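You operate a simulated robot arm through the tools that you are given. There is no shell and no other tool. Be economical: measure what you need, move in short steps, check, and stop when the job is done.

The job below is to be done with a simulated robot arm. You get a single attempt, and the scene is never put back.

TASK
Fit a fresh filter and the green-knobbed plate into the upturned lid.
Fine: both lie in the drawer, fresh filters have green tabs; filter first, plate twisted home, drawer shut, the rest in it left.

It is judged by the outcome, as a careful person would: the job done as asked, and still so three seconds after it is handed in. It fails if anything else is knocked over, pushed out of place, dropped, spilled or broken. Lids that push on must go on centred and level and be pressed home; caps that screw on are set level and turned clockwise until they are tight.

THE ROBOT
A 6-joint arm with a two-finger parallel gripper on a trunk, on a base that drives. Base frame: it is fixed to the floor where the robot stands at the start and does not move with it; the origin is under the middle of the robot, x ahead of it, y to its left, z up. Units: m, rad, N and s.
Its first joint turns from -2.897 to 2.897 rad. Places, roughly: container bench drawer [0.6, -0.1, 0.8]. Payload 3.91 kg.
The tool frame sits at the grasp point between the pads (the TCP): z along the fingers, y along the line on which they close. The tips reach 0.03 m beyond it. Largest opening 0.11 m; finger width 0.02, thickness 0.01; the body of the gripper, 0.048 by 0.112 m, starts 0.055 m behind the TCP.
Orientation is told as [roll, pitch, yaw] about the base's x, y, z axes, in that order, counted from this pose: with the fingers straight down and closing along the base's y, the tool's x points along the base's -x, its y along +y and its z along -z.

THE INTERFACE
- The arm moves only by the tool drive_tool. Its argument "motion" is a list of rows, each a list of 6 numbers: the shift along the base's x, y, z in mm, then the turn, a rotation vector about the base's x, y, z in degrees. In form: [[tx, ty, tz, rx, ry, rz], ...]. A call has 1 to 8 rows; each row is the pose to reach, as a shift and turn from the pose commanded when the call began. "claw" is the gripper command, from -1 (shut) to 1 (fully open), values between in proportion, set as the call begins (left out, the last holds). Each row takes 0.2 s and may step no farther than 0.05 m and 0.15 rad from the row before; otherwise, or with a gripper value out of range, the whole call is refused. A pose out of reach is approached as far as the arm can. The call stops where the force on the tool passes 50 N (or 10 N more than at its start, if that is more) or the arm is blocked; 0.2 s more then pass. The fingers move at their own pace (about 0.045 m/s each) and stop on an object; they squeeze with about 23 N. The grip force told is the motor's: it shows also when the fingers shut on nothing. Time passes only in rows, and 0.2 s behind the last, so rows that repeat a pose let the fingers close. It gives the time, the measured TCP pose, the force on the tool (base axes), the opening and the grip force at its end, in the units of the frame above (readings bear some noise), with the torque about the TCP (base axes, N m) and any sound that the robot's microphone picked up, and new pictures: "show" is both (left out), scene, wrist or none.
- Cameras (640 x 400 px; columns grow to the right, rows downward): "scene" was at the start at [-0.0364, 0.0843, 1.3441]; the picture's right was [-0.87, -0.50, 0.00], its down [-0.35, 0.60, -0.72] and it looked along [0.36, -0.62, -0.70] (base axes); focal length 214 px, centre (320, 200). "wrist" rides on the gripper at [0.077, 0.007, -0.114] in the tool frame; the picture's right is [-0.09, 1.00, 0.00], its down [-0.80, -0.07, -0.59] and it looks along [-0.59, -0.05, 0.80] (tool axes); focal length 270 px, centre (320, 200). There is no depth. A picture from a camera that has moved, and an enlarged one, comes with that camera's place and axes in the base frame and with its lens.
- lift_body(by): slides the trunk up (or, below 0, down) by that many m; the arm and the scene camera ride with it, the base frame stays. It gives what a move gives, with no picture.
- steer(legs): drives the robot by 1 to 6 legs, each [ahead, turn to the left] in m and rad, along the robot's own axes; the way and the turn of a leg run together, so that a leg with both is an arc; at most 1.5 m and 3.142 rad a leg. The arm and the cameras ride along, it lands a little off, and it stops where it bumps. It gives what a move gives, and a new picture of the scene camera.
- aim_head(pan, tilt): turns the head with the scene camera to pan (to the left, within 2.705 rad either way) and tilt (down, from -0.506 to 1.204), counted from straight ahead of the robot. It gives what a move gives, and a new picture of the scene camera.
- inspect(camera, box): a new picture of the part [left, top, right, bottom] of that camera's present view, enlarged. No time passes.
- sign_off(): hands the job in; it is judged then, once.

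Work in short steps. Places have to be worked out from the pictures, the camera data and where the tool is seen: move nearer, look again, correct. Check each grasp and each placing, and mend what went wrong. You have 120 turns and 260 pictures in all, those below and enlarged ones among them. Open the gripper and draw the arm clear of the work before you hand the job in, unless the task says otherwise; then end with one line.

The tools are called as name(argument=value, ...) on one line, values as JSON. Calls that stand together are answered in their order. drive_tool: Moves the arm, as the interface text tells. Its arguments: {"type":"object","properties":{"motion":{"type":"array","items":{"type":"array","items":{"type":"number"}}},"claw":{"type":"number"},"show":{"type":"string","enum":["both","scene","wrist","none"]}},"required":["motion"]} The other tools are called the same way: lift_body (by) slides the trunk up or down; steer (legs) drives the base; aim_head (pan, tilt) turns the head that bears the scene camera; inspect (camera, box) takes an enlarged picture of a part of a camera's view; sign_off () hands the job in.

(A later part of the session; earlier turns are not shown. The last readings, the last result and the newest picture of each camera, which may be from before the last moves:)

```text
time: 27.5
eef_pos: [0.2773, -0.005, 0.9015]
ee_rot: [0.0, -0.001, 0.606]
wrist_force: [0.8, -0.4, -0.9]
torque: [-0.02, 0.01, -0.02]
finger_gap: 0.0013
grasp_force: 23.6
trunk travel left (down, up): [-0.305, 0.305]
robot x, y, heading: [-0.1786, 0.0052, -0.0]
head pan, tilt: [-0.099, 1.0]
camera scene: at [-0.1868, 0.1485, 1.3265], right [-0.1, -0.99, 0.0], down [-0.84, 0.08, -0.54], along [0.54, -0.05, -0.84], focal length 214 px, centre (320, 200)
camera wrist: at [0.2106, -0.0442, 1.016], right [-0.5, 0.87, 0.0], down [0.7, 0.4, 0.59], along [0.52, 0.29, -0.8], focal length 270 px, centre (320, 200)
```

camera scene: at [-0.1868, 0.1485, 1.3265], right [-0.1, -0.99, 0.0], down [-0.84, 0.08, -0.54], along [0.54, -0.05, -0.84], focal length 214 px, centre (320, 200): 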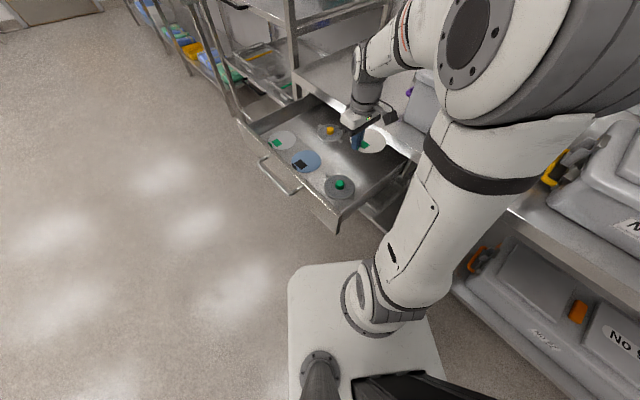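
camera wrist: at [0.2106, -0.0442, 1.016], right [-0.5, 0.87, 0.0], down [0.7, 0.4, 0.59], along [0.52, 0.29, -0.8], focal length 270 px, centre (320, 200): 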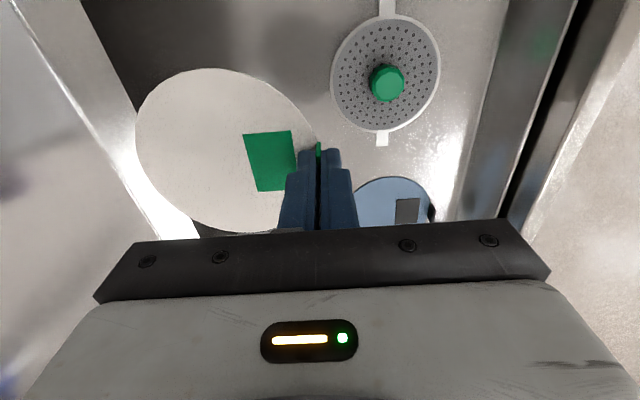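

Filter is held level. I raise it high and retract toward the robot for travel.

drive_tool(motion=[[-9, 0, 44, 0, 0, 0], [-18, 0, 88, 0, 0, 0], [-27, 0, 132, 0, 0, 0], [-36, 0, 176, 0, 0, 0], [-45, 0, 220, 0, 0, 0], [-54, 0, 264, 0, 0, 0], [-63, 0, 308, 0, 0, 0], [-72, 0, 350, 0, 0, 0]], show="wrist")

```text
time: 29.3
eef_pos: [0.207, -0.0062, 1.2477]
ee_rot: [0.001, -0.001, 0.605]
wrist_force: [-0.3, 0.7, -0.3]
torque: [-0.03, -0.01, -0.02]
finger_gap: 0.0014
grasp_force: 23.1
trunk travel left (down, up): [-0.305, 0.305]
robot x, y, heading: [-0.1826, 0.0051, 0.004]
head pan, tilt: [-0.099, 1.0]
camera wrist: at [0.1406, -0.0454, 1.3626], right [-0.5, 0.87, 0.0], down [0.7, 0.4, 0.59], along [0.52, 0.29, -0.8], focal length 270 px, centre (320, 200)
```

wrist: 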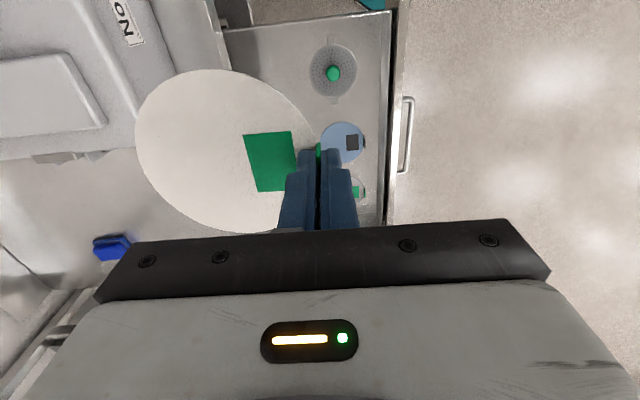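

Now drive: back 0.15, turn right, and drive along the bench to stand beside the lid with it on the robot's left.

steer(legs=[[-0.15, 0.0], [0.0, -2.37], [0.46, 0.0], [0.0, -0.16]])

aim_head(pan=1.3, tilt=0.8)

```text
time: 38.6
eef_pos: [-0.9354, -0.5406, 1.2507]
ee_rot: [0.006, 0.001, -1.785]
wrist_force: [11.1, 2.8, 1.2]
torque: [0.13, -0.33, -0.28]
finger_gap: 0.0006
grasp_force: 22.0
trunk travel left (down, up): [-0.305, 0.305]
robot x, y, heading: [-0.6515, -0.2875, -2.422]
head pan, tilt: [-0.099, 1.0]
stopped in leg 3: the force on the tool passed its limit (the readings are from after the stop); the commanded pose is now the measured one
camera scene: at [-0.5485, -0.3913, 1.3265], right [-0.58, 0.82, 0.0], down [0.69, 0.49, -0.54], along [-0.44, -0.31, -0.84], focal length 214 px, centre (320, 200)
```

scene: 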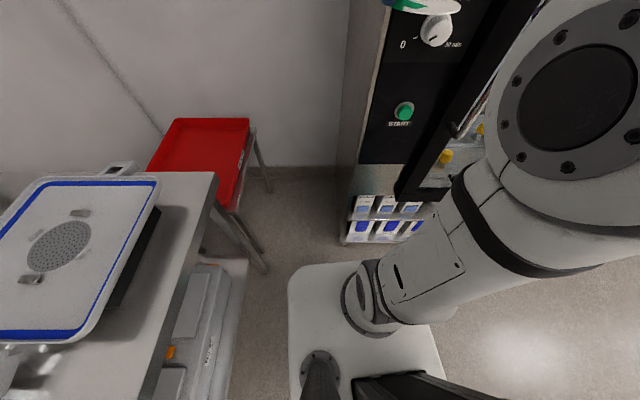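

```text
time: 40.1
eef_pos: [-0.9371, -0.5414, 1.2494]
ee_rot: [0.008, -0.001, -1.786]
wrist_force: [8.9, 3.2, 0.8]
torque: [0.12, -0.27, -0.22]
finger_gap: 0.0008
grasp_force: 23.2
trunk travel left (down, up): [-0.305, 0.305]
robot x, y, heading: [-0.648, -0.2898, -2.426]
head pan, tilt: [1.3, 0.799]
camera scene: at [-0.4577, -0.4244, 1.3415], right [-0.9, -0.43, 0.0], down [-0.31, 0.65, -0.7], along [0.3, -0.63, -0.72], focal length 214 px, centre (320, 200)
```

scene: 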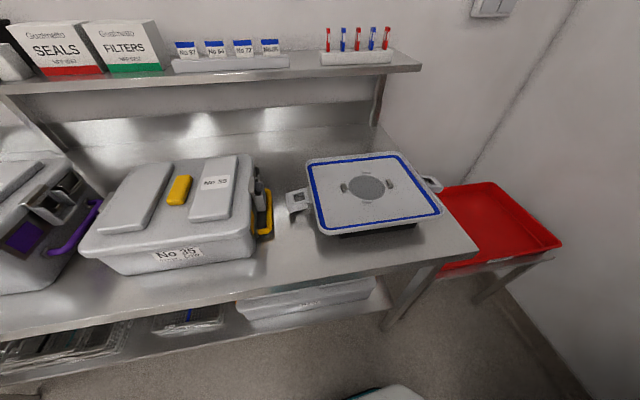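

The gripper or filter bumped the machine ahead. I back off 8 cm and check the wrist view.

steer(legs=[[-0.08, 0.0]])

drive_tool(motion=[[0, 0, 0, 0, 0, 0]])

```text
time: 41.2
eef_pos: [-0.8777, -0.4872, 1.2494]
ee_rot: [0.005, 0.0, -1.789]
wrist_force: [0.0, -0.5, -0.4]
torque: [-0.02, 0.03, -0.03]
finger_gap: 0.0012
grasp_force: 22.9
trunk travel left (down, up): [-0.305, 0.305]
robot x, y, heading: [-0.5918, -0.2356, -2.428]
head pan, tilt: [1.3, 0.799]
camera scene: at [-0.3977, -0.3716, 1.3417], right [-0.9, -0.43, 0.0], down [-0.31, 0.65, -0.7], along [0.3, -0.63, -0.72], focal length 214 px, centre (320, 200)
```

scene: 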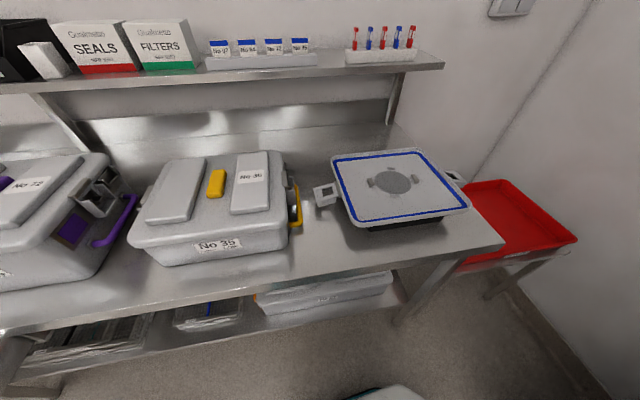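

```text
time: 41.6
eef_pos: [-0.8775, -0.4889, 1.2498]
ee_rot: [0.009, 0.001, -1.787]
wrist_force: [-0.3, -0.3, 0.0]
torque: [0.01, 0.0, 0.04]
finger_gap: 0.001
grasp_force: 23.1
trunk travel left (down, up): [-0.305, 0.305]
robot x, y, heading: [-0.5873, -0.2357, -2.428]
head pan, tilt: [1.3, 0.799]
camera scene: at [-0.398, -0.3719, 1.3417], right [-0.9, -0.43, 0.0], down [-0.31, 0.65, -0.7], along [0.3, -0.63, -0.72], focal length 214 px, centre (320, 200)
camera wrist: at [-0.8553, -0.415, 1.3646], right [0.95, -0.3, 0.01], down [-0.25, -0.77, 0.59], along [-0.17, -0.57, -0.8], focal length 270 px, centre (320, 200)
```

scene: 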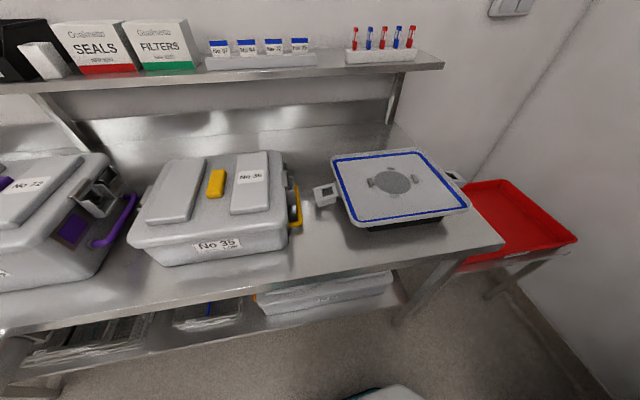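
wrist: 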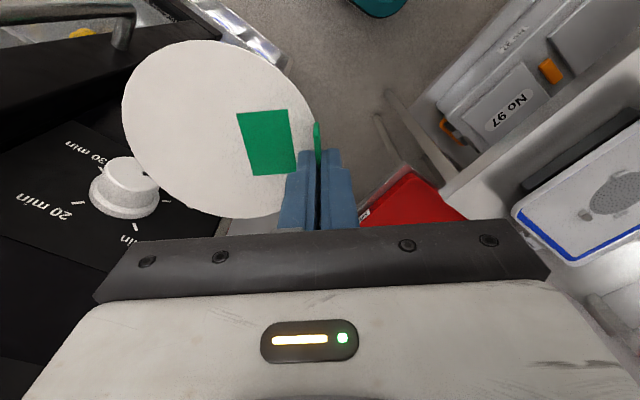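

Filter still held. I zoom on the lid to see the lugs and vent.

inspect(camera="scene", box=[310, 135, 490, 245])

```text
3.56 times, centred on (400, 190) of scene
camera zoom: at [-0.398, -0.3719, 1.3417], right [-0.9, -0.43, 0.0], down [-0.31, 0.65, -0.7], along [0.3, -0.63, -0.72], focal length 763 px, centre (36, 236)
```

zoom: 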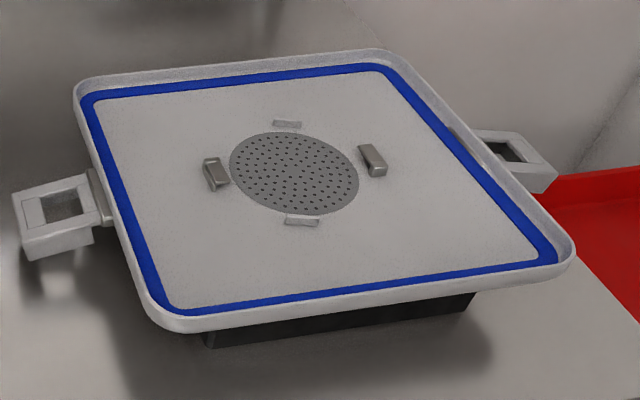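

Hooks lie along the bench direction with low pads across. I swing the arm over the lid at height, keeping tool yaw (tab would point −12°, between hook and pad).

drive_tool(motion=[[40, -25, 0, 0, 0, 0], [80, -55, 0, 0, 0, 0], [120, -85, 0, 0, 0, 0], [160, -115, 0, 0, 0, 0], [200, -140, 0, 0, 0, 0], [245, -160, 0, 0, 0, 0], [290, -180, 0, 0, 0, 0], [335, -200, 0, 0, 0, 0]], show="none")

drive_tool(motion=[[40, -15, -20, 0, 0, 0], [80, -30, -40, 0, 0, 0], [120, -45, -60, 0, 0, 0], [160, -60, -75, 0, 0, 0], [200, -75, -90, 0, 0, 0]])

```text
time: 43.4
eef_pos: [-0.5427, -0.6887, 1.2505]
ee_rot: [0.008, 0.001, -1.79]
wrist_force: [-0.1, -0.4, -0.5]
torque: [0.0, -0.01, -0.01]
finger_gap: 0.0011
grasp_force: 23.2
trunk travel left (down, up): [-0.305, 0.305]
robot x, y, heading: [-0.5883, -0.2355, -2.429]
head pan, tilt: [1.3, 0.799]
```

```text
time: 44.6
eef_pos: [-0.3398, -0.7666, 1.1561]
ee_rot: [0.008, 0.003, -1.787]
wrist_force: [-1.0, 0.3, -0.1]
torque: [-0.01, 0.03, 0.01]
finger_gap: 0.0013
grasp_force: 22.8
trunk travel left (down, up): [-0.305, 0.305]
robot x, y, heading: [-0.5895, -0.237, -2.426]
head pan, tilt: [1.3, 0.799]
camera scene: at [-0.3977, -0.372, 1.3416], right [-0.9, -0.43, 0.0], down [-0.31, 0.65, -0.7], along [0.3, -0.63, -0.72], focal length 214 px, centre (320, 200)
camera wrist: at [-0.3168, -0.6943, 1.2708], right [0.95, -0.3, 0.01], down [-0.25, -0.77, 0.59], along [-0.17, -0.57, -0.81], focal length 270 px, centre (320, 200)
```

scene: 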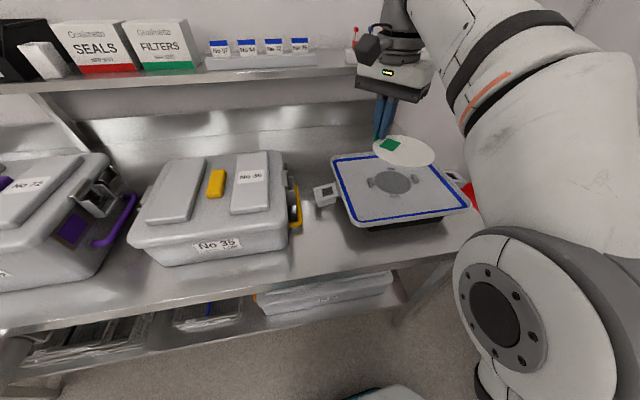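
wrist: 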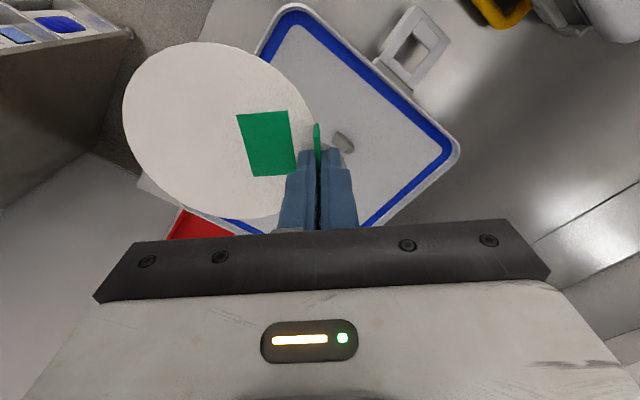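

Lid's +u hook agrees at (-0.33,-0.83). I shift left so the vent isn't hidden by the disc, and look closer.

drive_tool(motion=[[-45, 10, -5, 0, 0, 0], [-90, 20, -10, 0, 0, 0], [-130, 30, -15, 0, 0, 0]], show="none")

inspect(camera="wrist", box=[220, 0, 540, 200])

```text
time: 45.4
eef_pos: [-0.4737, -0.7347, 1.1437]
ee_rot: [0.007, 0.002, -1.789]
wrist_force: [0.8, 1.2, -0.8]
torque: [-0.04, 0.01, -0.01]
finger_gap: 0.0015
grasp_force: 23.4
trunk travel left (down, up): [-0.305, 0.305]
robot x, y, heading: [-0.5901, -0.2331, -2.425]
head pan, tilt: [1.3, 0.799]
```

```text
2.00 times, centred on (380, 100) of wrist
camera zoom: at [-0.4517, -0.6628, 1.2588], right [0.95, -0.3, 0.01], down [-0.25, -0.77, 0.59], along [-0.17, -0.57, -0.81], focal length 541 px, centre (200, 400)
```

zoom: 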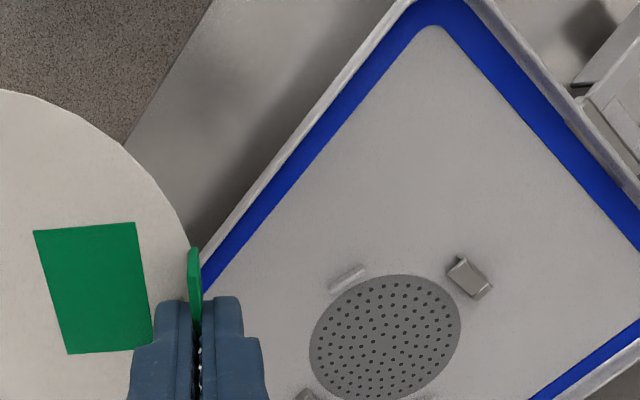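

Vent centre triangulates to about (-0.388,-0.868), z≈0.95. Zoom the hook for its opening side.

inspect(camera="wrist", box=[360, 110, 480, 200])

inspect(camera="scene", box=[355, 160, 430, 210])

```text
4.44 times, centred on (420, 155) of wrist
camera zoom: at [-0.4517, -0.6628, 1.2588], right [0.95, -0.3, 0.01], down [-0.25, -0.77, 0.59], along [-0.17, -0.57, -0.81], focal length 1201 px, centre (-124, 400)
```

zoom: 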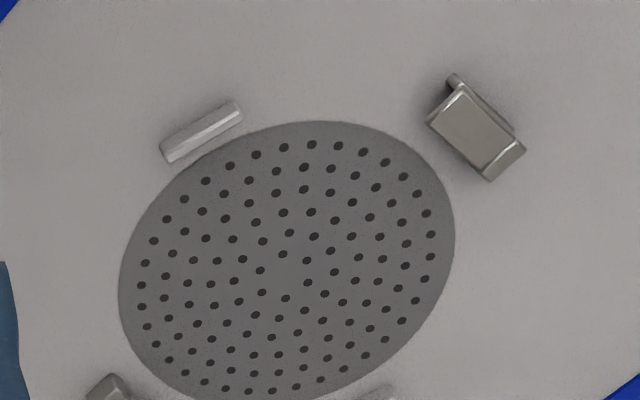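

```text
8.00 times, centred on (392, 185) of scene
camera zoom: at [-0.3978, -0.3718, 1.3417], right [-0.9, -0.43, 0.0], down [-0.31, 0.65, -0.7], along [0.3, -0.63, -0.72], focal length 1716 px, centre (-260, 320)
```

zoom: 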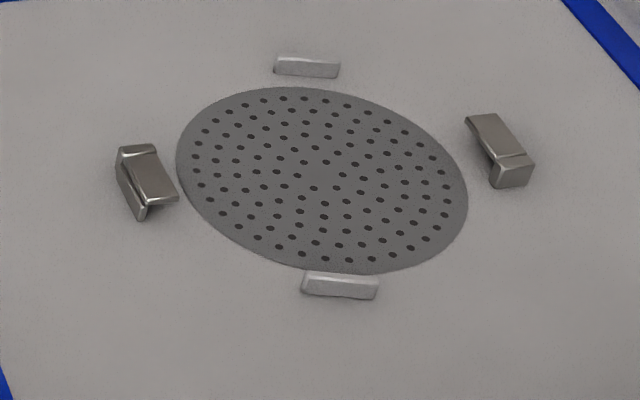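

Hooks open so that a clockwise twist locks; the tab at −12° lies in the free sector. I move so the disc centre is over the vent, at 1.05.

drive_tool(motion=[[27, -32, -15, 0, 0, 0], [54, -64, -30, 0, 0, 0], [81, -96, -45, 0, 0, 0], [108, -128, -65, 0, 0, 0], [136, -160, -90, 0, 0, 0]])

inspect(camera="scene", box=[320, 110, 470, 230])

```text
time: 46.6
eef_pos: [-0.3466, -0.8824, 1.0537]
ee_rot: [0.011, -0.001, -1.789]
wrist_force: [0.1, 1.3, 0.6]
torque: [-0.07, -0.08, -0.01]
finger_gap: 0.0013
grasp_force: 23.1
out of reach, approached as far as the arm can: row 5
trunk travel left (down, up): [-0.305, 0.305]
robot x, y, heading: [-0.591, -0.2332, -2.429]
head pan, tilt: [1.3, 0.799]
camera scene: at [-0.3988, -0.3699, 1.3422], right [-0.9, -0.43, 0.0], down [-0.31, 0.65, -0.7], along [0.3, -0.63, -0.72], focal length 214 px, centre (320, 200)
camera wrist: at [-0.3253, -0.8105, 1.1689], right [0.95, -0.3, 0.01], down [-0.25, -0.76, 0.59], along [-0.17, -0.57, -0.8], focal length 270 px, centre (320, 200)
```

scene: 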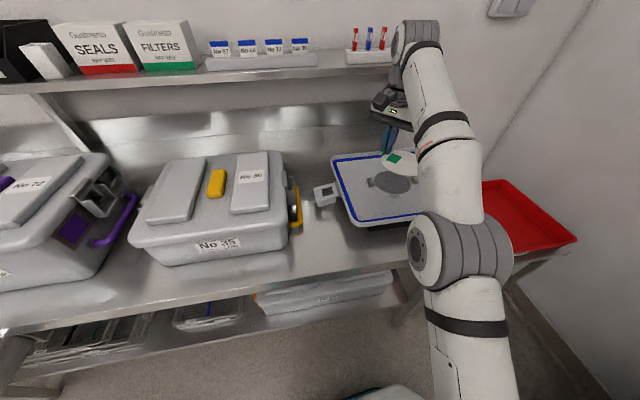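
wrist: 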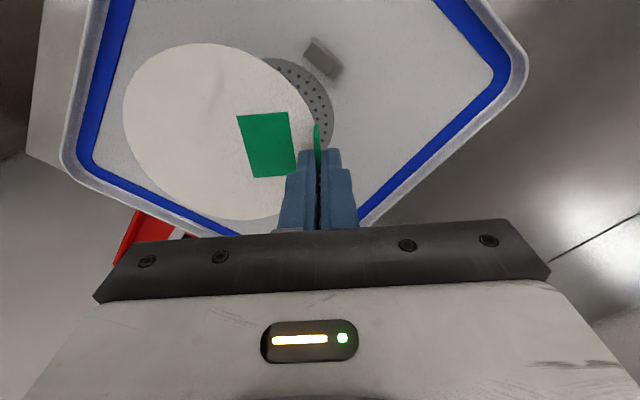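

```text
3.33 times, centred on (395, 170) of scene
camera zoom: at [-0.3988, -0.3699, 1.3422], right [-0.9, -0.43, 0.0], down [-0.31, 0.65, -0.7], along [0.3, -0.63, -0.72], focal length 715 px, centre (70, 300)
```

zoom: 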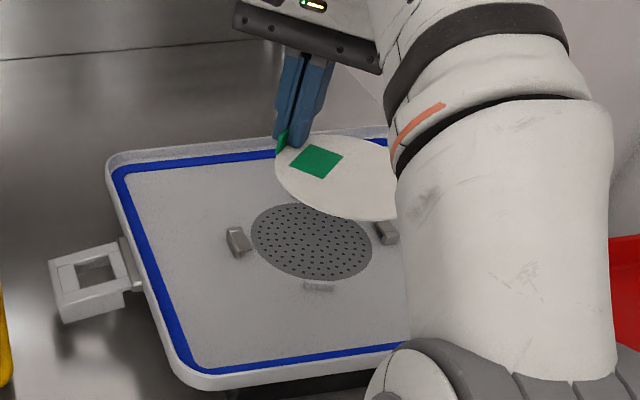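

The reach ends short at this height. Raising the trunk restores the reach; I lift 0.25.

lift_body(by=0.25)

drive_tool(motion=[[3, -4, -48, 0, 0, 0], [6, -8, -96, 0, 0, 0], [8, -10, -144, 0, 0, 0], [9, -12, -190, 0, 0, 0], [9, -12, -235, 0, 0, 0]])

inspect(camera="wrist", box=[100, 20, 420, 220])

```text
time: 49.2
eef_pos: [-0.348, -0.8861, 1.3027]
ee_rot: [0.008, 0.001, -1.789]
wrist_force: [-0.2, 0.5, -0.1]
torque: [0.02, 0.01, 0.02]
finger_gap: 0.0012
grasp_force: 23.0
trunk travel left (down, up): [-0.555, 0.055]
robot x, y, heading: [-0.59, -0.236, -2.426]
head pan, tilt: [1.3, 0.799]
```

```text
time: 50.4
eef_pos: [-0.3409, -0.8968, 1.0637]
ee_rot: [0.009, -0.001, -1.789]
wrist_force: [0.2, -0.1, -0.3]
torque: [0.02, 0.0, -0.03]
finger_gap: 0.0014
grasp_force: 23.3
trunk travel left (down, up): [-0.555, 0.055]
robot x, y, heading: [-0.5873, -0.2323, -2.427]
head pan, tilt: [1.3, 0.799]
camera scene: at [-0.3976, -0.3727, 1.5916], right [-0.9, -0.43, 0.0], down [-0.31, 0.65, -0.7], along [0.3, -0.63, -0.72], focal length 214 px, centre (320, 200)
camera wrist: at [-0.3183, -0.8244, 1.1784], right [0.95, -0.3, 0.01], down [-0.25, -0.77, 0.59], along [-0.17, -0.57, -0.81], focal length 270 px, centre (320, 200)
```

scene: 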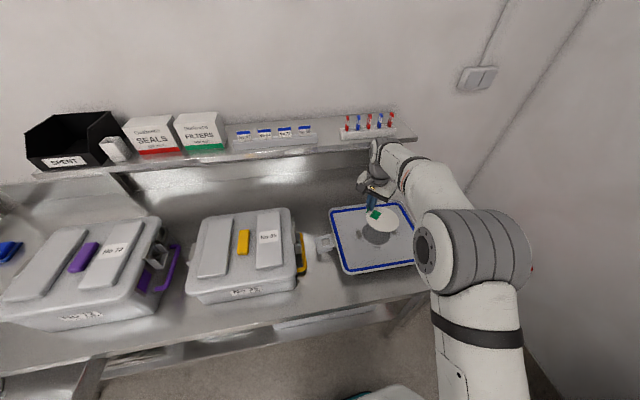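
wrist: 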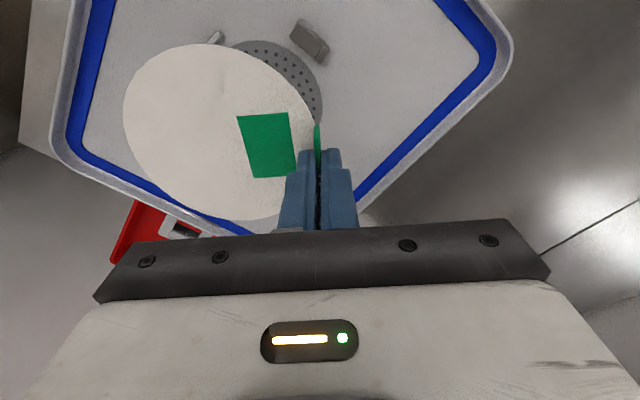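

```text
2.00 times, centred on (260, 120) of wrist
camera zoom: at [-0.3183, -0.8244, 1.1784], right [0.95, -0.3, 0.01], down [-0.25, -0.77, 0.59], along [-0.17, -0.57, -0.81], focal length 541 px, centre (440, 360)
```

zoom: 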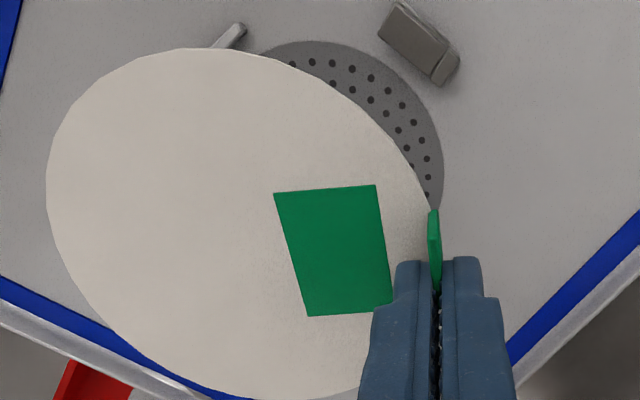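

Check alignment from the raised scene camera.

inspect(camera="scene", box=[315, 180, 435, 280])

```text
4.00 times, centred on (375, 230) of scene
camera zoom: at [-0.3976, -0.3727, 1.5916], right [-0.9, -0.43, 0.0], down [-0.31, 0.65, -0.7], along [0.3, -0.63, -0.72], focal length 858 px, centre (100, 80)
```

zoom: 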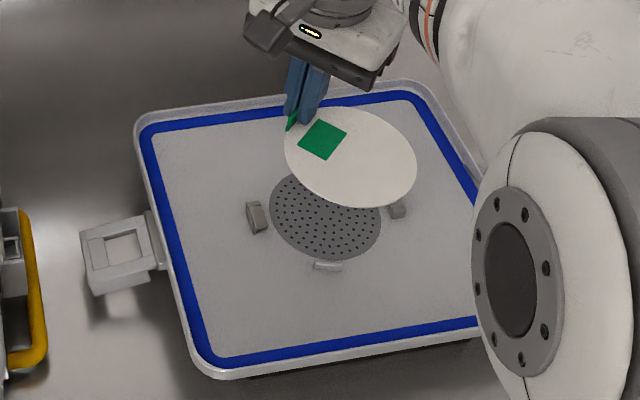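

Disc is ~4 mm off. I correct and descend to just above the hooks.

drive_tool(motion=[[4, 4, -20, 0, 0, 0], [4, 4, -42, 0, 0, 0]], show="none")

inspect(camera="scene", box=[345, 200, 415, 260])

inspect(camera="wrist", box=[100, 0, 420, 220])

```text
time: 51.0
eef_pos: [-0.3352, -0.8929, 1.0233]
ee_rot: [0.01, 0.0, -1.788]
wrist_force: [-0.1, -0.9, -0.2]
torque: [0.0, 0.04, 0.01]
finger_gap: 0.0013
grasp_force: 23.3
trunk travel left (down, up): [-0.555, 0.055]
robot x, y, heading: [-0.593, -0.2336, -2.429]
head pan, tilt: [1.3, 0.799]
```

```text
6.67 times, centred on (380, 230) of scene
camera zoom: at [-0.3977, -0.3723, 1.5916], right [-0.9, -0.43, 0.0], down [-0.31, 0.65, -0.7], along [0.3, -0.63, -0.72], focal length 1430 px, centre (-80, 0)
```

zoom: 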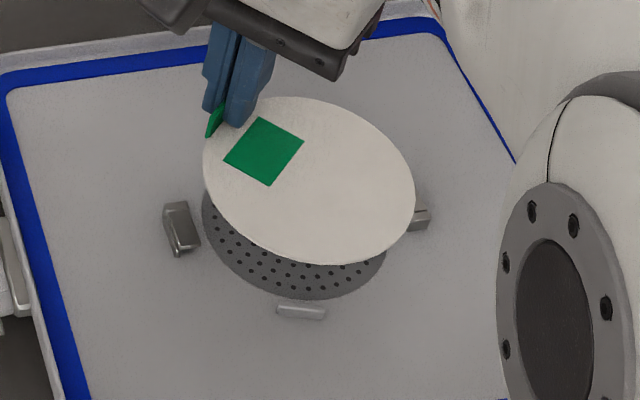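

```text
1.82 times, centred on (260, 110) of wrist
camera zoom: at [-0.3129, -0.8199, 1.1374], right [0.95, -0.3, 0.01], down [-0.25, -0.77, 0.59], along [-0.17, -0.57, -0.8], focal length 491 px, centre (429, 364)
```

zoom: 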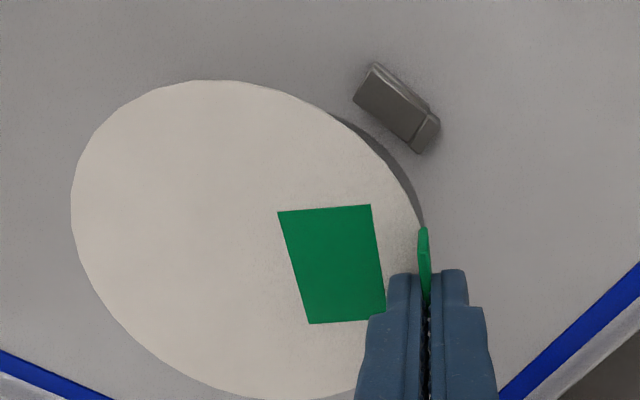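

Comparing both cameras, the lid floor is nearer z≈0.93 and centre (-0.387,-0.879); disc about (-0.385,-0.866). I shift 12 mm and descend 25 mm, then recheck.

drive_tool(motion=[[-2, -12, -12, 0, 0, 0], [-2, -12, -25, 0, 0, 0]], show="none")

inspect(camera="scene", box=[345, 200, 415, 260])

inspect(camera="wrist", box=[100, 0, 420, 220])

```text
time: 51.6
eef_pos: [-0.3369, -0.9044, 0.997]
ee_rot: [0.007, 0.001, -1.788]
wrist_force: [0.3, 0.3, -1.0]
torque: [0.02, 0.0, 0.0]
finger_gap: 0.0014
grasp_force: 22.8
trunk travel left (down, up): [-0.555, 0.055]
robot x, y, heading: [-0.5916, -0.236, -2.424]
head pan, tilt: [1.3, 0.799]
```

```text
6.67 times, centred on (380, 230) of scene
camera zoom: at [-0.3976, -0.3721, 1.5917], right [-0.9, -0.43, 0.0], down [-0.31, 0.65, -0.7], along [0.3, -0.63, -0.72], focal length 1430 px, centre (-80, 0)
```

zoom: 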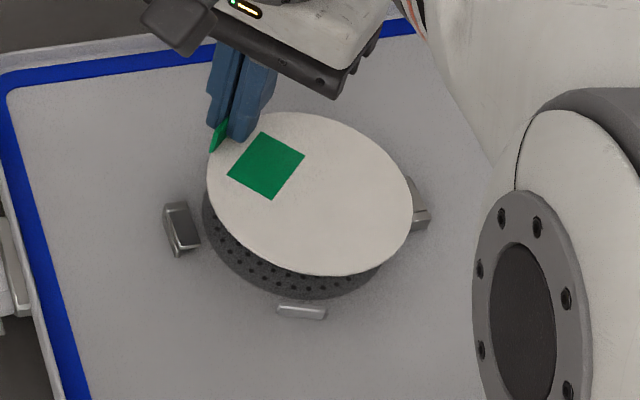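

```text
1.82 times, centred on (260, 110) of wrist
camera zoom: at [-0.3152, -0.8319, 1.1122], right [0.95, -0.3, 0.01], down [-0.25, -0.77, 0.59], along [-0.17, -0.57, -0.81], focal length 491 px, centre (429, 364)
```

zoom: 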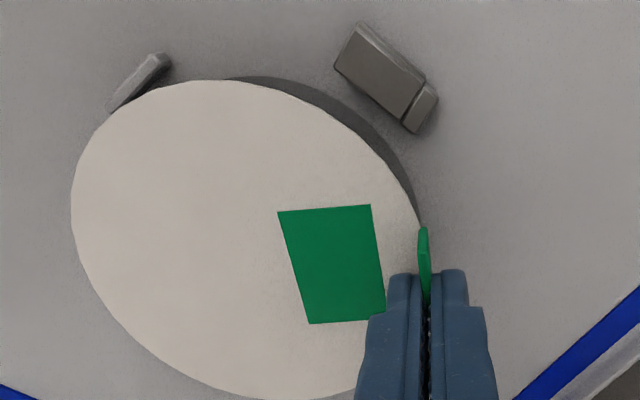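

Projecting the descent, the disc lands within ~2 mm of the vent. I lower in small steps watching for contact.

drive_tool(motion=[[0, 0, -9, 0, 0, 0], [0, 0, -18, 0, 0, 0], [0, 0, -24, 0, 0, 0]], show="none")

inspect(camera="scene", box=[345, 200, 415, 260])

inspect(camera="wrist", box=[100, 0, 420, 220])

```text
time: 52.4
eef_pos: [-0.3365, -0.905, 0.9755]
ee_rot: [0.007, 0.002, -1.788]
wrist_force: [0.6, 0.3, -0.2]
torque: [0.01, 0.04, -0.04]
finger_gap: 0.0012
grasp_force: 22.9
trunk travel left (down, up): [-0.555, 0.055]
robot x, y, heading: [-0.589, -0.2369, -2.429]
head pan, tilt: [1.3, 0.799]
```

```text
6.67 times, centred on (380, 230) of scene
camera zoom: at [-0.3978, -0.372, 1.5917], right [-0.9, -0.43, 0.0], down [-0.31, 0.65, -0.7], along [0.3, -0.63, -0.72], focal length 1430 px, centre (-80, 0)
```

zoom: 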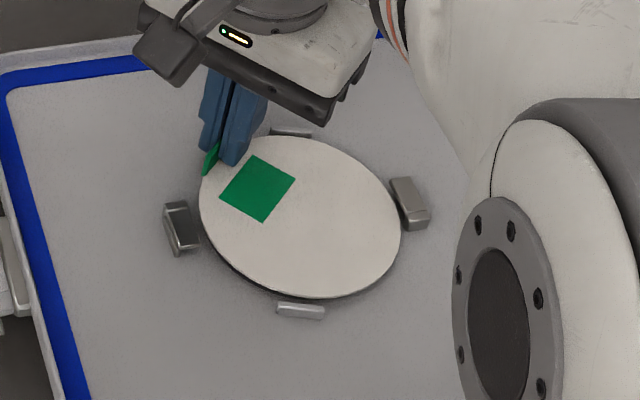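

```text
1.82 times, centred on (260, 110) of wrist
camera zoom: at [-0.3141, -0.8323, 1.09], right [0.95, -0.3, 0.01], down [-0.25, -0.77, 0.59], along [-0.17, -0.57, -0.81], focal length 491 px, centre (429, 364)
```

zoom: 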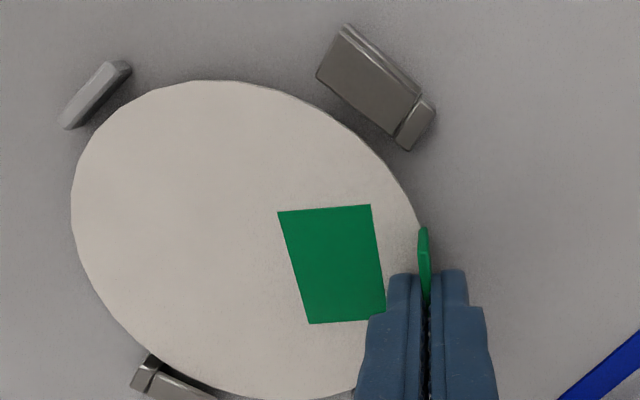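

Nearly seated and centred to ~2 mm. Small shift and lower further to contact.

drive_tool(motion=[[1, -2, -4, 0, 0, 0], [1, -2, -8, 0, 0, 0]], show="none")

inspect(camera="scene", box=[345, 200, 415, 260])

inspect(camera="wrist", box=[100, 0, 420, 220])

```text
time: 53.0
eef_pos: [-0.335, -0.9072, 0.9706]
ee_rot: [0.01, -0.002, -1.79]
wrist_force: [-1.4, -0.1, 8.8]
torque: [-0.18, 0.3, 0.02]
finger_gap: 0.001
grasp_force: 22.8
trunk travel left (down, up): [-0.555, 0.055]
robot x, y, heading: [-0.5893, -0.2321, -2.427]
head pan, tilt: [1.3, 0.799]
```

```text
6.67 times, centred on (380, 230) of scene
camera zoom: at [-0.3982, -0.371, 1.592], right [-0.9, -0.43, 0.0], down [-0.31, 0.65, -0.7], along [0.3, -0.63, -0.72], focal length 1430 px, centre (-80, 0)
```

zoom: 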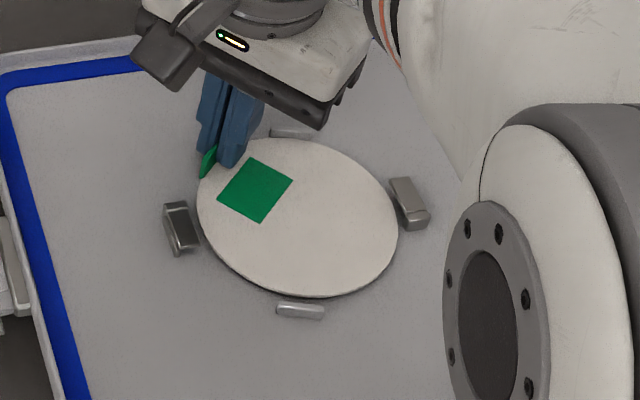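

```text
1.82 times, centred on (260, 110) of wrist
camera zoom: at [-0.313, -0.834, 1.0844], right [0.95, -0.3, 0.01], down [-0.25, -0.76, 0.6], along [-0.17, -0.57, -0.8], focal length 491 px, centre (429, 364)
```

zoom: 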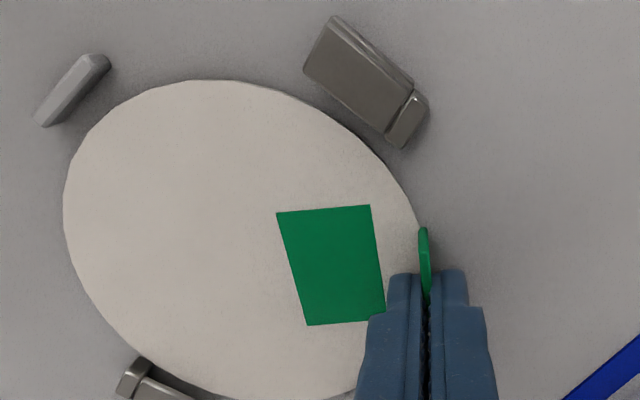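

Contact at 9 N, disc appears flat between the four pieces. I release gently.

drive_tool(motion=[[0, 0, 1, 0, 0, 0], [0, 0, 1, 0, 0, 0], [0, 0, 1, 0, 0, 0]], claw=-0.6, show="none")

drive_tool(motion=[[0, 0, 30, 0, 0, 0], [0, 0, 70, 0, 0, 0], [0, 0, 110, 0, 0, 0]], show="none")

inspect(camera="scene", box=[345, 200, 415, 260])

inspect(camera="wrist", box=[100, 0, 420, 220])

```text
time: 53.8
eef_pos: [-0.3347, -0.9073, 0.9704]
ee_rot: [0.005, 0.0, -1.789]
wrist_force: [2.7, 0.5, 6.1]
torque: [-0.01, 0.0, -0.02]
finger_gap: 0.0207
grasp_force: 0.1
trunk travel left (down, up): [-0.555, 0.055]
robot x, y, heading: [-0.5876, -0.24, -2.435]
head pan, tilt: [1.3, 0.799]
```

```text
time: 54.6
eef_pos: [-0.3336, -0.9074, 1.0796]
ee_rot: [0.007, 0.0, -1.789]
wrist_force: [1.0, -1.1, 0.3]
torque: [0.03, 0.05, -0.03]
finger_gap: 0.022
grasp_force: 0.0
trunk travel left (down, up): [-0.555, 0.055]
robot x, y, heading: [-0.591, -0.235, -2.434]
head pan, tilt: [1.3, 0.799]
```

```text
6.67 times, centred on (380, 230) of scene
camera zoom: at [-0.3979, -0.3714, 1.5917], right [-0.9, -0.43, 0.0], down [-0.31, 0.65, -0.7], along [0.3, -0.63, -0.72], focal length 1430 px, centre (-80, 0)
```

zoom: 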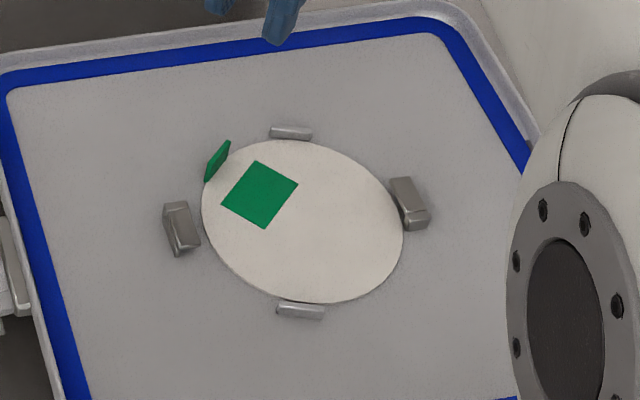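

```text
1.82 times, centred on (260, 110) of wrist
camera zoom: at [-0.3107, -0.8348, 1.1937], right [0.95, -0.3, 0.01], down [-0.25, -0.77, 0.59], along [-0.17, -0.57, -0.8], focal length 491 px, centre (429, 364)
```

zoom: 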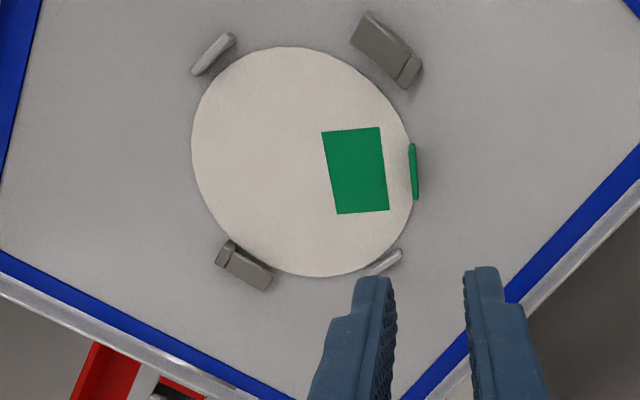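

The filter sits flat and centred between hooks and pads. I raise and retract for the trip back to fetch the plate.

drive_tool(motion=[[0, 0, 48, 0, 0, 0], [0, 0, 96, 0, 0, 0], [-25, 25, 125, 0, 0, 0], [-58, 56, 140, 0, 0, 0], [-91, 88, 150, 0, 0, 0], [-124, 120, 160, 0, 0, 0], [-157, 152, 170, 0, 0, 0], [-190, 184, 170, 0, 0, 0]], show="none")

drive_tool(motion=[[-33, 32, 0, 0, 0, 0], [-66, 62, 0, 0, 0, 0]], show="none")

steer(legs=[[-0.36, 0.0], [0.0, 2.43]])

```text
time: 56.4
eef_pos: [-0.5248, -0.7255, 1.2506]
ee_rot: [0.01, 0.0, -1.791]
wrist_force: [0.4, -0.3, 0.2]
torque: [-0.06, 0.0, 0.03]
finger_gap: 0.0223
grasp_force: 0.0
trunk travel left (down, up): [-0.555, 0.055]
robot x, y, heading: [-0.5923, -0.2357, -2.426]
head pan, tilt: [1.3, 0.799]
```

```text
time: 57.0
eef_pos: [-0.5944, -0.6616, 1.2456]
ee_rot: [0.008, 0.0, -1.789]
wrist_force: [-0.2, 0.6, 0.4]
torque: [-0.02, 0.02, -0.01]
finger_gap: 0.0217
grasp_force: 0.1
trunk travel left (down, up): [-0.555, 0.055]
robot x, y, heading: [-0.5867, -0.2387, -2.42]
head pan, tilt: [1.3, 0.799]
```

```text
time: 65.1
eef_pos: [-0.0516, 0.3265, 1.2451]
ee_rot: [0.007, -0.001, 0.675]
wrist_force: [0.1, 1.1, 0.4]
torque: [0.02, -0.07, 0.0]
finger_gap: 0.0221
grasp_force: 0.1
trunk travel left (down, up): [-0.555, 0.055]
robot x, y, heading: [-0.3188, 0.0092, 0.024]
head pan, tilt: [1.3, 0.799]
camera scene: at [-0.384, 0.2348, 1.5916], right [0.97, -0.24, 0.0], down [-0.17, -0.7, -0.7], along [0.17, 0.68, -0.72], focal length 214 px, centre (320, 200)
```

scene: 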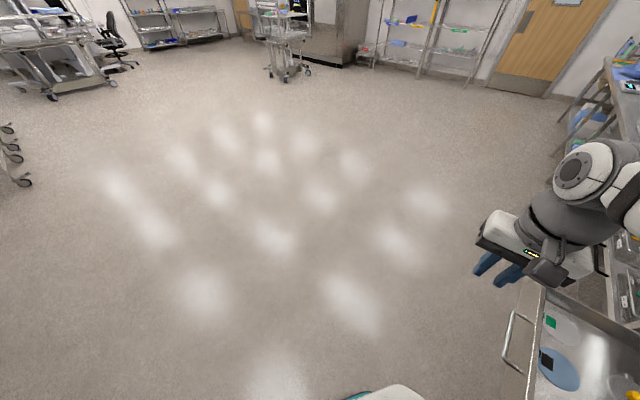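

Robot is back at 0.55 m from the knob, so no need to drive closer. I lower the trunk and aim the head at the drawer.

lift_body(by=-0.25)

aim_head(pan=-0.15, tilt=0.9)

inspect(camera="scene", box=[240, 80, 420, 230])

```text
time: 67.7
eef_pos: [-0.0517, 0.3264, 0.9965]
ee_rot: [0.01, 0.0, 0.674]
wrist_force: [-0.2, 0.9, 0.1]
torque: [0.01, 0.01, 0.02]
finger_gap: 0.0218
grasp_force: 0.0
trunk travel left (down, up): [-0.305, 0.305]
robot x, y, heading: [-0.3247, 0.0059, 0.03]
head pan, tilt: [1.3, 0.799]
```

```text
time: 69.2
eef_pos: [-0.051, 0.3265, 0.9958]
ee_rot: [0.008, -0.001, 0.673]
wrist_force: [-0.1, 0.2, -0.1]
torque: [-0.01, -0.04, 0.0]
finger_gap: 0.0221
grasp_force: 0.1
trunk travel left (down, up): [-0.305, 0.305]
robot x, y, heading: [-0.3201, 0.0074, 0.031]
head pan, tilt: [-0.15, 0.901]
camera scene: at [-0.3277, 0.1469, 1.3338], right [-0.12, -0.99, 0.0], down [-0.78, 0.09, -0.62], along [0.62, -0.07, -0.78], focal length 214 px, centre (320, 200)
```

scene: 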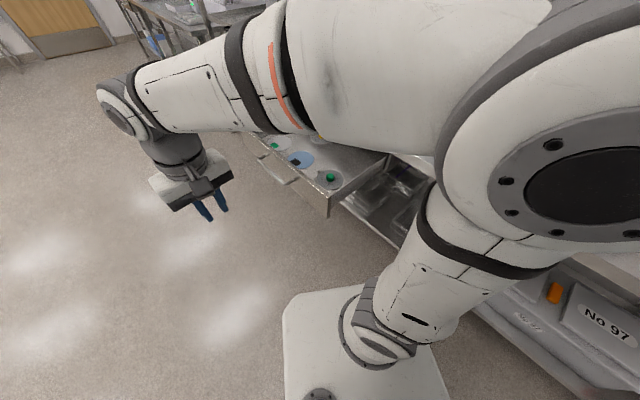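

```text
2.67 times, centred on (330, 155) of scene
camera zoom: at [-0.3277, 0.1469, 1.3338], right [-0.12, -0.99, 0.0], down [-0.78, 0.09, -0.62], along [0.62, -0.07, -0.78], focal length 572 px, centre (293, 320)
```

zoom: 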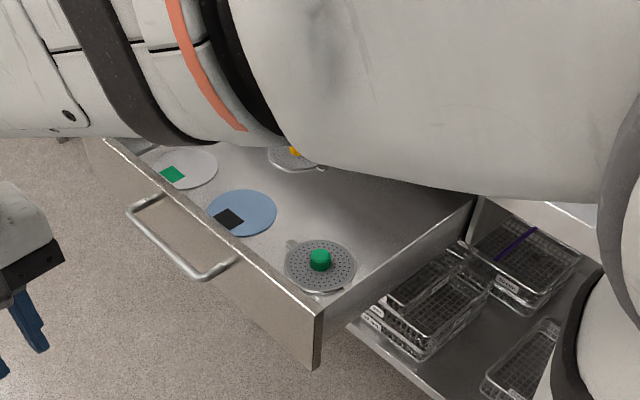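

Drawer unchanged. Move above the green knob at z≈0.90.

drive_tool(motion=[[33, -33, 0, 0, 0, 0], [66, -66, 0, 0, 0, 0], [99, -99, 0, 0, 0, 0], [132, -132, 0, 0, 0, 0], [165, -165, 0, 0, 0, 0], [198, -198, 0, 0, 0, 0], [231, -231, -10, 0, 0, 0], [260, -260, -35, 0, 0, 0]], claw=0.1, show="none")

drive_tool(motion=[[26, -24, -35, 0, 0, 0], [26, -24, -65, 0, 0, 0]])

```text
time: 71.0
eef_pos: [0.2084, 0.0651, 0.9579]
ee_rot: [0.011, 0.0, 0.674]
wrist_force: [-0.2, 0.1, -0.2]
torque: [0.03, 0.0, 0.0]
finger_gap: 0.0607
grasp_force: 0.0
trunk travel left (down, up): [-0.305, 0.305]
robot x, y, heading: [-0.3233, 0.0112, 0.029]
head pan, tilt: [-0.15, 0.901]
```

```text
time: 71.6
eef_pos: [0.2356, 0.0434, 0.8926]
ee_rot: [0.009, 0.002, 0.676]
wrist_force: [-0.4, -0.4, 0.2]
torque: [0.0, 0.03, -0.01]
finger_gap: 0.0606
grasp_force: 0.2
trunk travel left (down, up): [-0.305, 0.305]
robot x, y, heading: [-0.3225, 0.0094, 0.028]
head pan, tilt: [-0.15, 0.901]
camera scene: at [-0.327, 0.1467, 1.3338], right [-0.12, -0.99, 0.0], down [-0.78, 0.1, -0.62], along [0.62, -0.08, -0.78], focal length 214 px, centre (320, 200)
camera wrist: at [0.1727, 0.0, 1.0075], right [-0.55, 0.83, 0.01], down [0.67, 0.44, 0.59], along [0.49, 0.33, -0.81], focal length 270 px, centre (320, 200)
```

scene: 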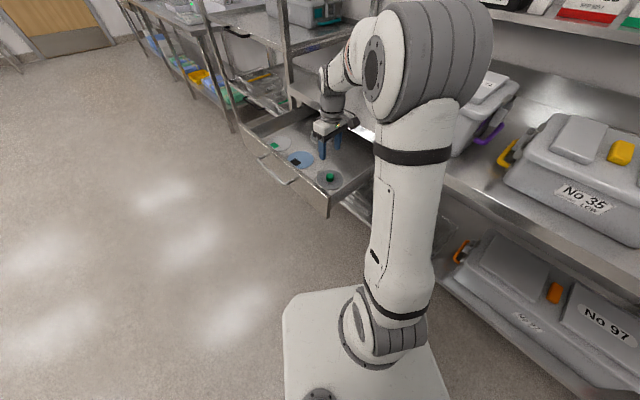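
wrist: 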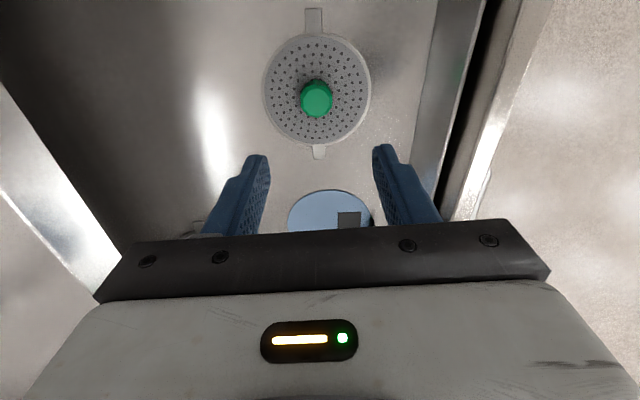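

Knob at (0.232,0.038); ears aligned with tool x (~40°). Descend to 0.815 with correction.

drive_tool(motion=[[-4, -5, -38, 0, 0, 0], [-4, -5, -77, 0, 0, 0]], show="none")

inspect(camera="wrist", box=[200, 60, 440, 230])

inspect(camera="scene", box=[290, 110, 370, 200])

```text
time: 72.2
eef_pos: [0.2331, 0.0399, 0.8189]
ee_rot: [0.008, 0.0, 0.673]
wrist_force: [-0.5, -0.4, -0.6]
torque: [0.01, -0.01, 0.0]
finger_gap: 0.0605
grasp_force: 0.0
trunk travel left (down, up): [-0.305, 0.305]
robot x, y, heading: [-0.3257, 0.013, 0.03]
head pan, tilt: [-0.15, 0.901]
```

```text
2.35 times, centred on (320, 145) of wrist
camera zoom: at [0.1695, -0.0037, 0.9328], right [-0.55, 0.83, 0.01], down [0.67, 0.44, 0.59], along [0.49, 0.33, -0.8], focal length 636 px, centre (320, 329)
```

zoom: 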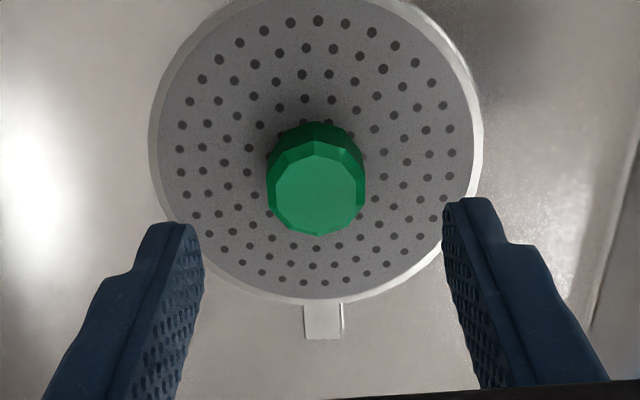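

```text
4.44 times, centred on (330, 155) of scene
camera zoom: at [-0.3274, 0.1468, 1.3338], right [-0.12, -0.99, 0.0], down [-0.78, 0.1, -0.62], along [0.62, -0.08, -0.78], focal length 953 px, centre (276, 400)
```

zoom: 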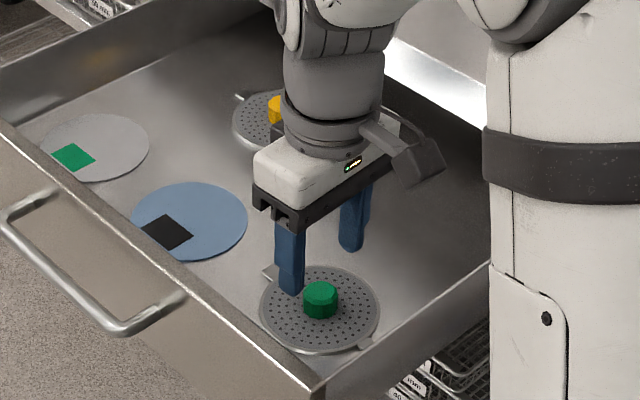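

Knob ≈(0.229,0.036), about 27 mm wide, top ≈0.775. Correct and descend around it.

drive_tool(motion=[[-4, -4, -18, 0, 0, 0], [-4, -4, -36, 0, 0, 0]], show="none")

inspect(camera="wrist", box=[200, 60, 440, 230])

inspect(camera="scene", box=[290, 120, 370, 200])

```text
time: 72.8
eef_pos: [0.2272, 0.0349, 0.7809]
ee_rot: [0.008, 0.001, 0.675]
wrist_force: [0.0, -0.8, -1.0]
torque: [0.01, -0.02, 0.01]
finger_gap: 0.0605
grasp_force: 0.0
trunk travel left (down, up): [-0.305, 0.305]
robot x, y, heading: [-0.3188, 0.0088, 0.026]
head pan, tilt: [-0.15, 0.901]
```

```text
2.35 times, centred on (320, 145) of wrist
camera zoom: at [0.164, -0.0094, 0.8962], right [-0.55, 0.83, 0.01], down [0.67, 0.44, 0.59], along [0.49, 0.33, -0.8], focal length 636 px, centre (320, 329)
```

zoom: 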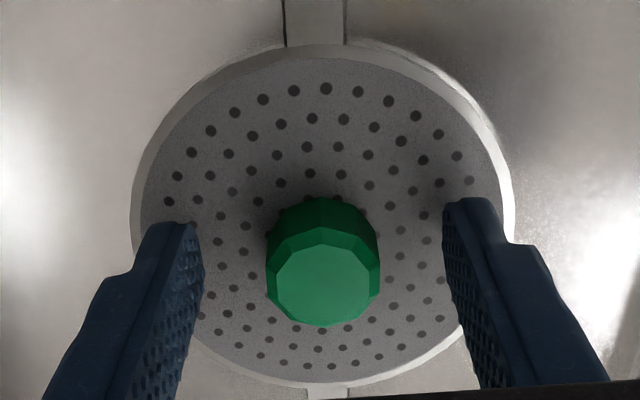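

```text
5.00 times, centred on (330, 160) of scene
camera zoom: at [-0.3275, 0.1469, 1.3338], right [-0.12, -0.99, 0.0], down [-0.78, 0.1, -0.62], along [0.62, -0.08, -0.78], focal length 1072 px, centre (270, 400)
```

zoom: 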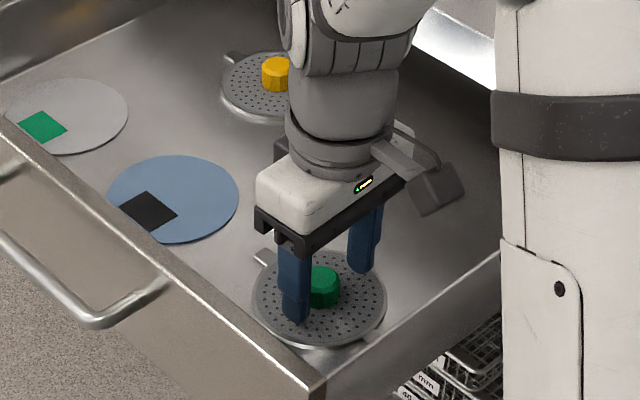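

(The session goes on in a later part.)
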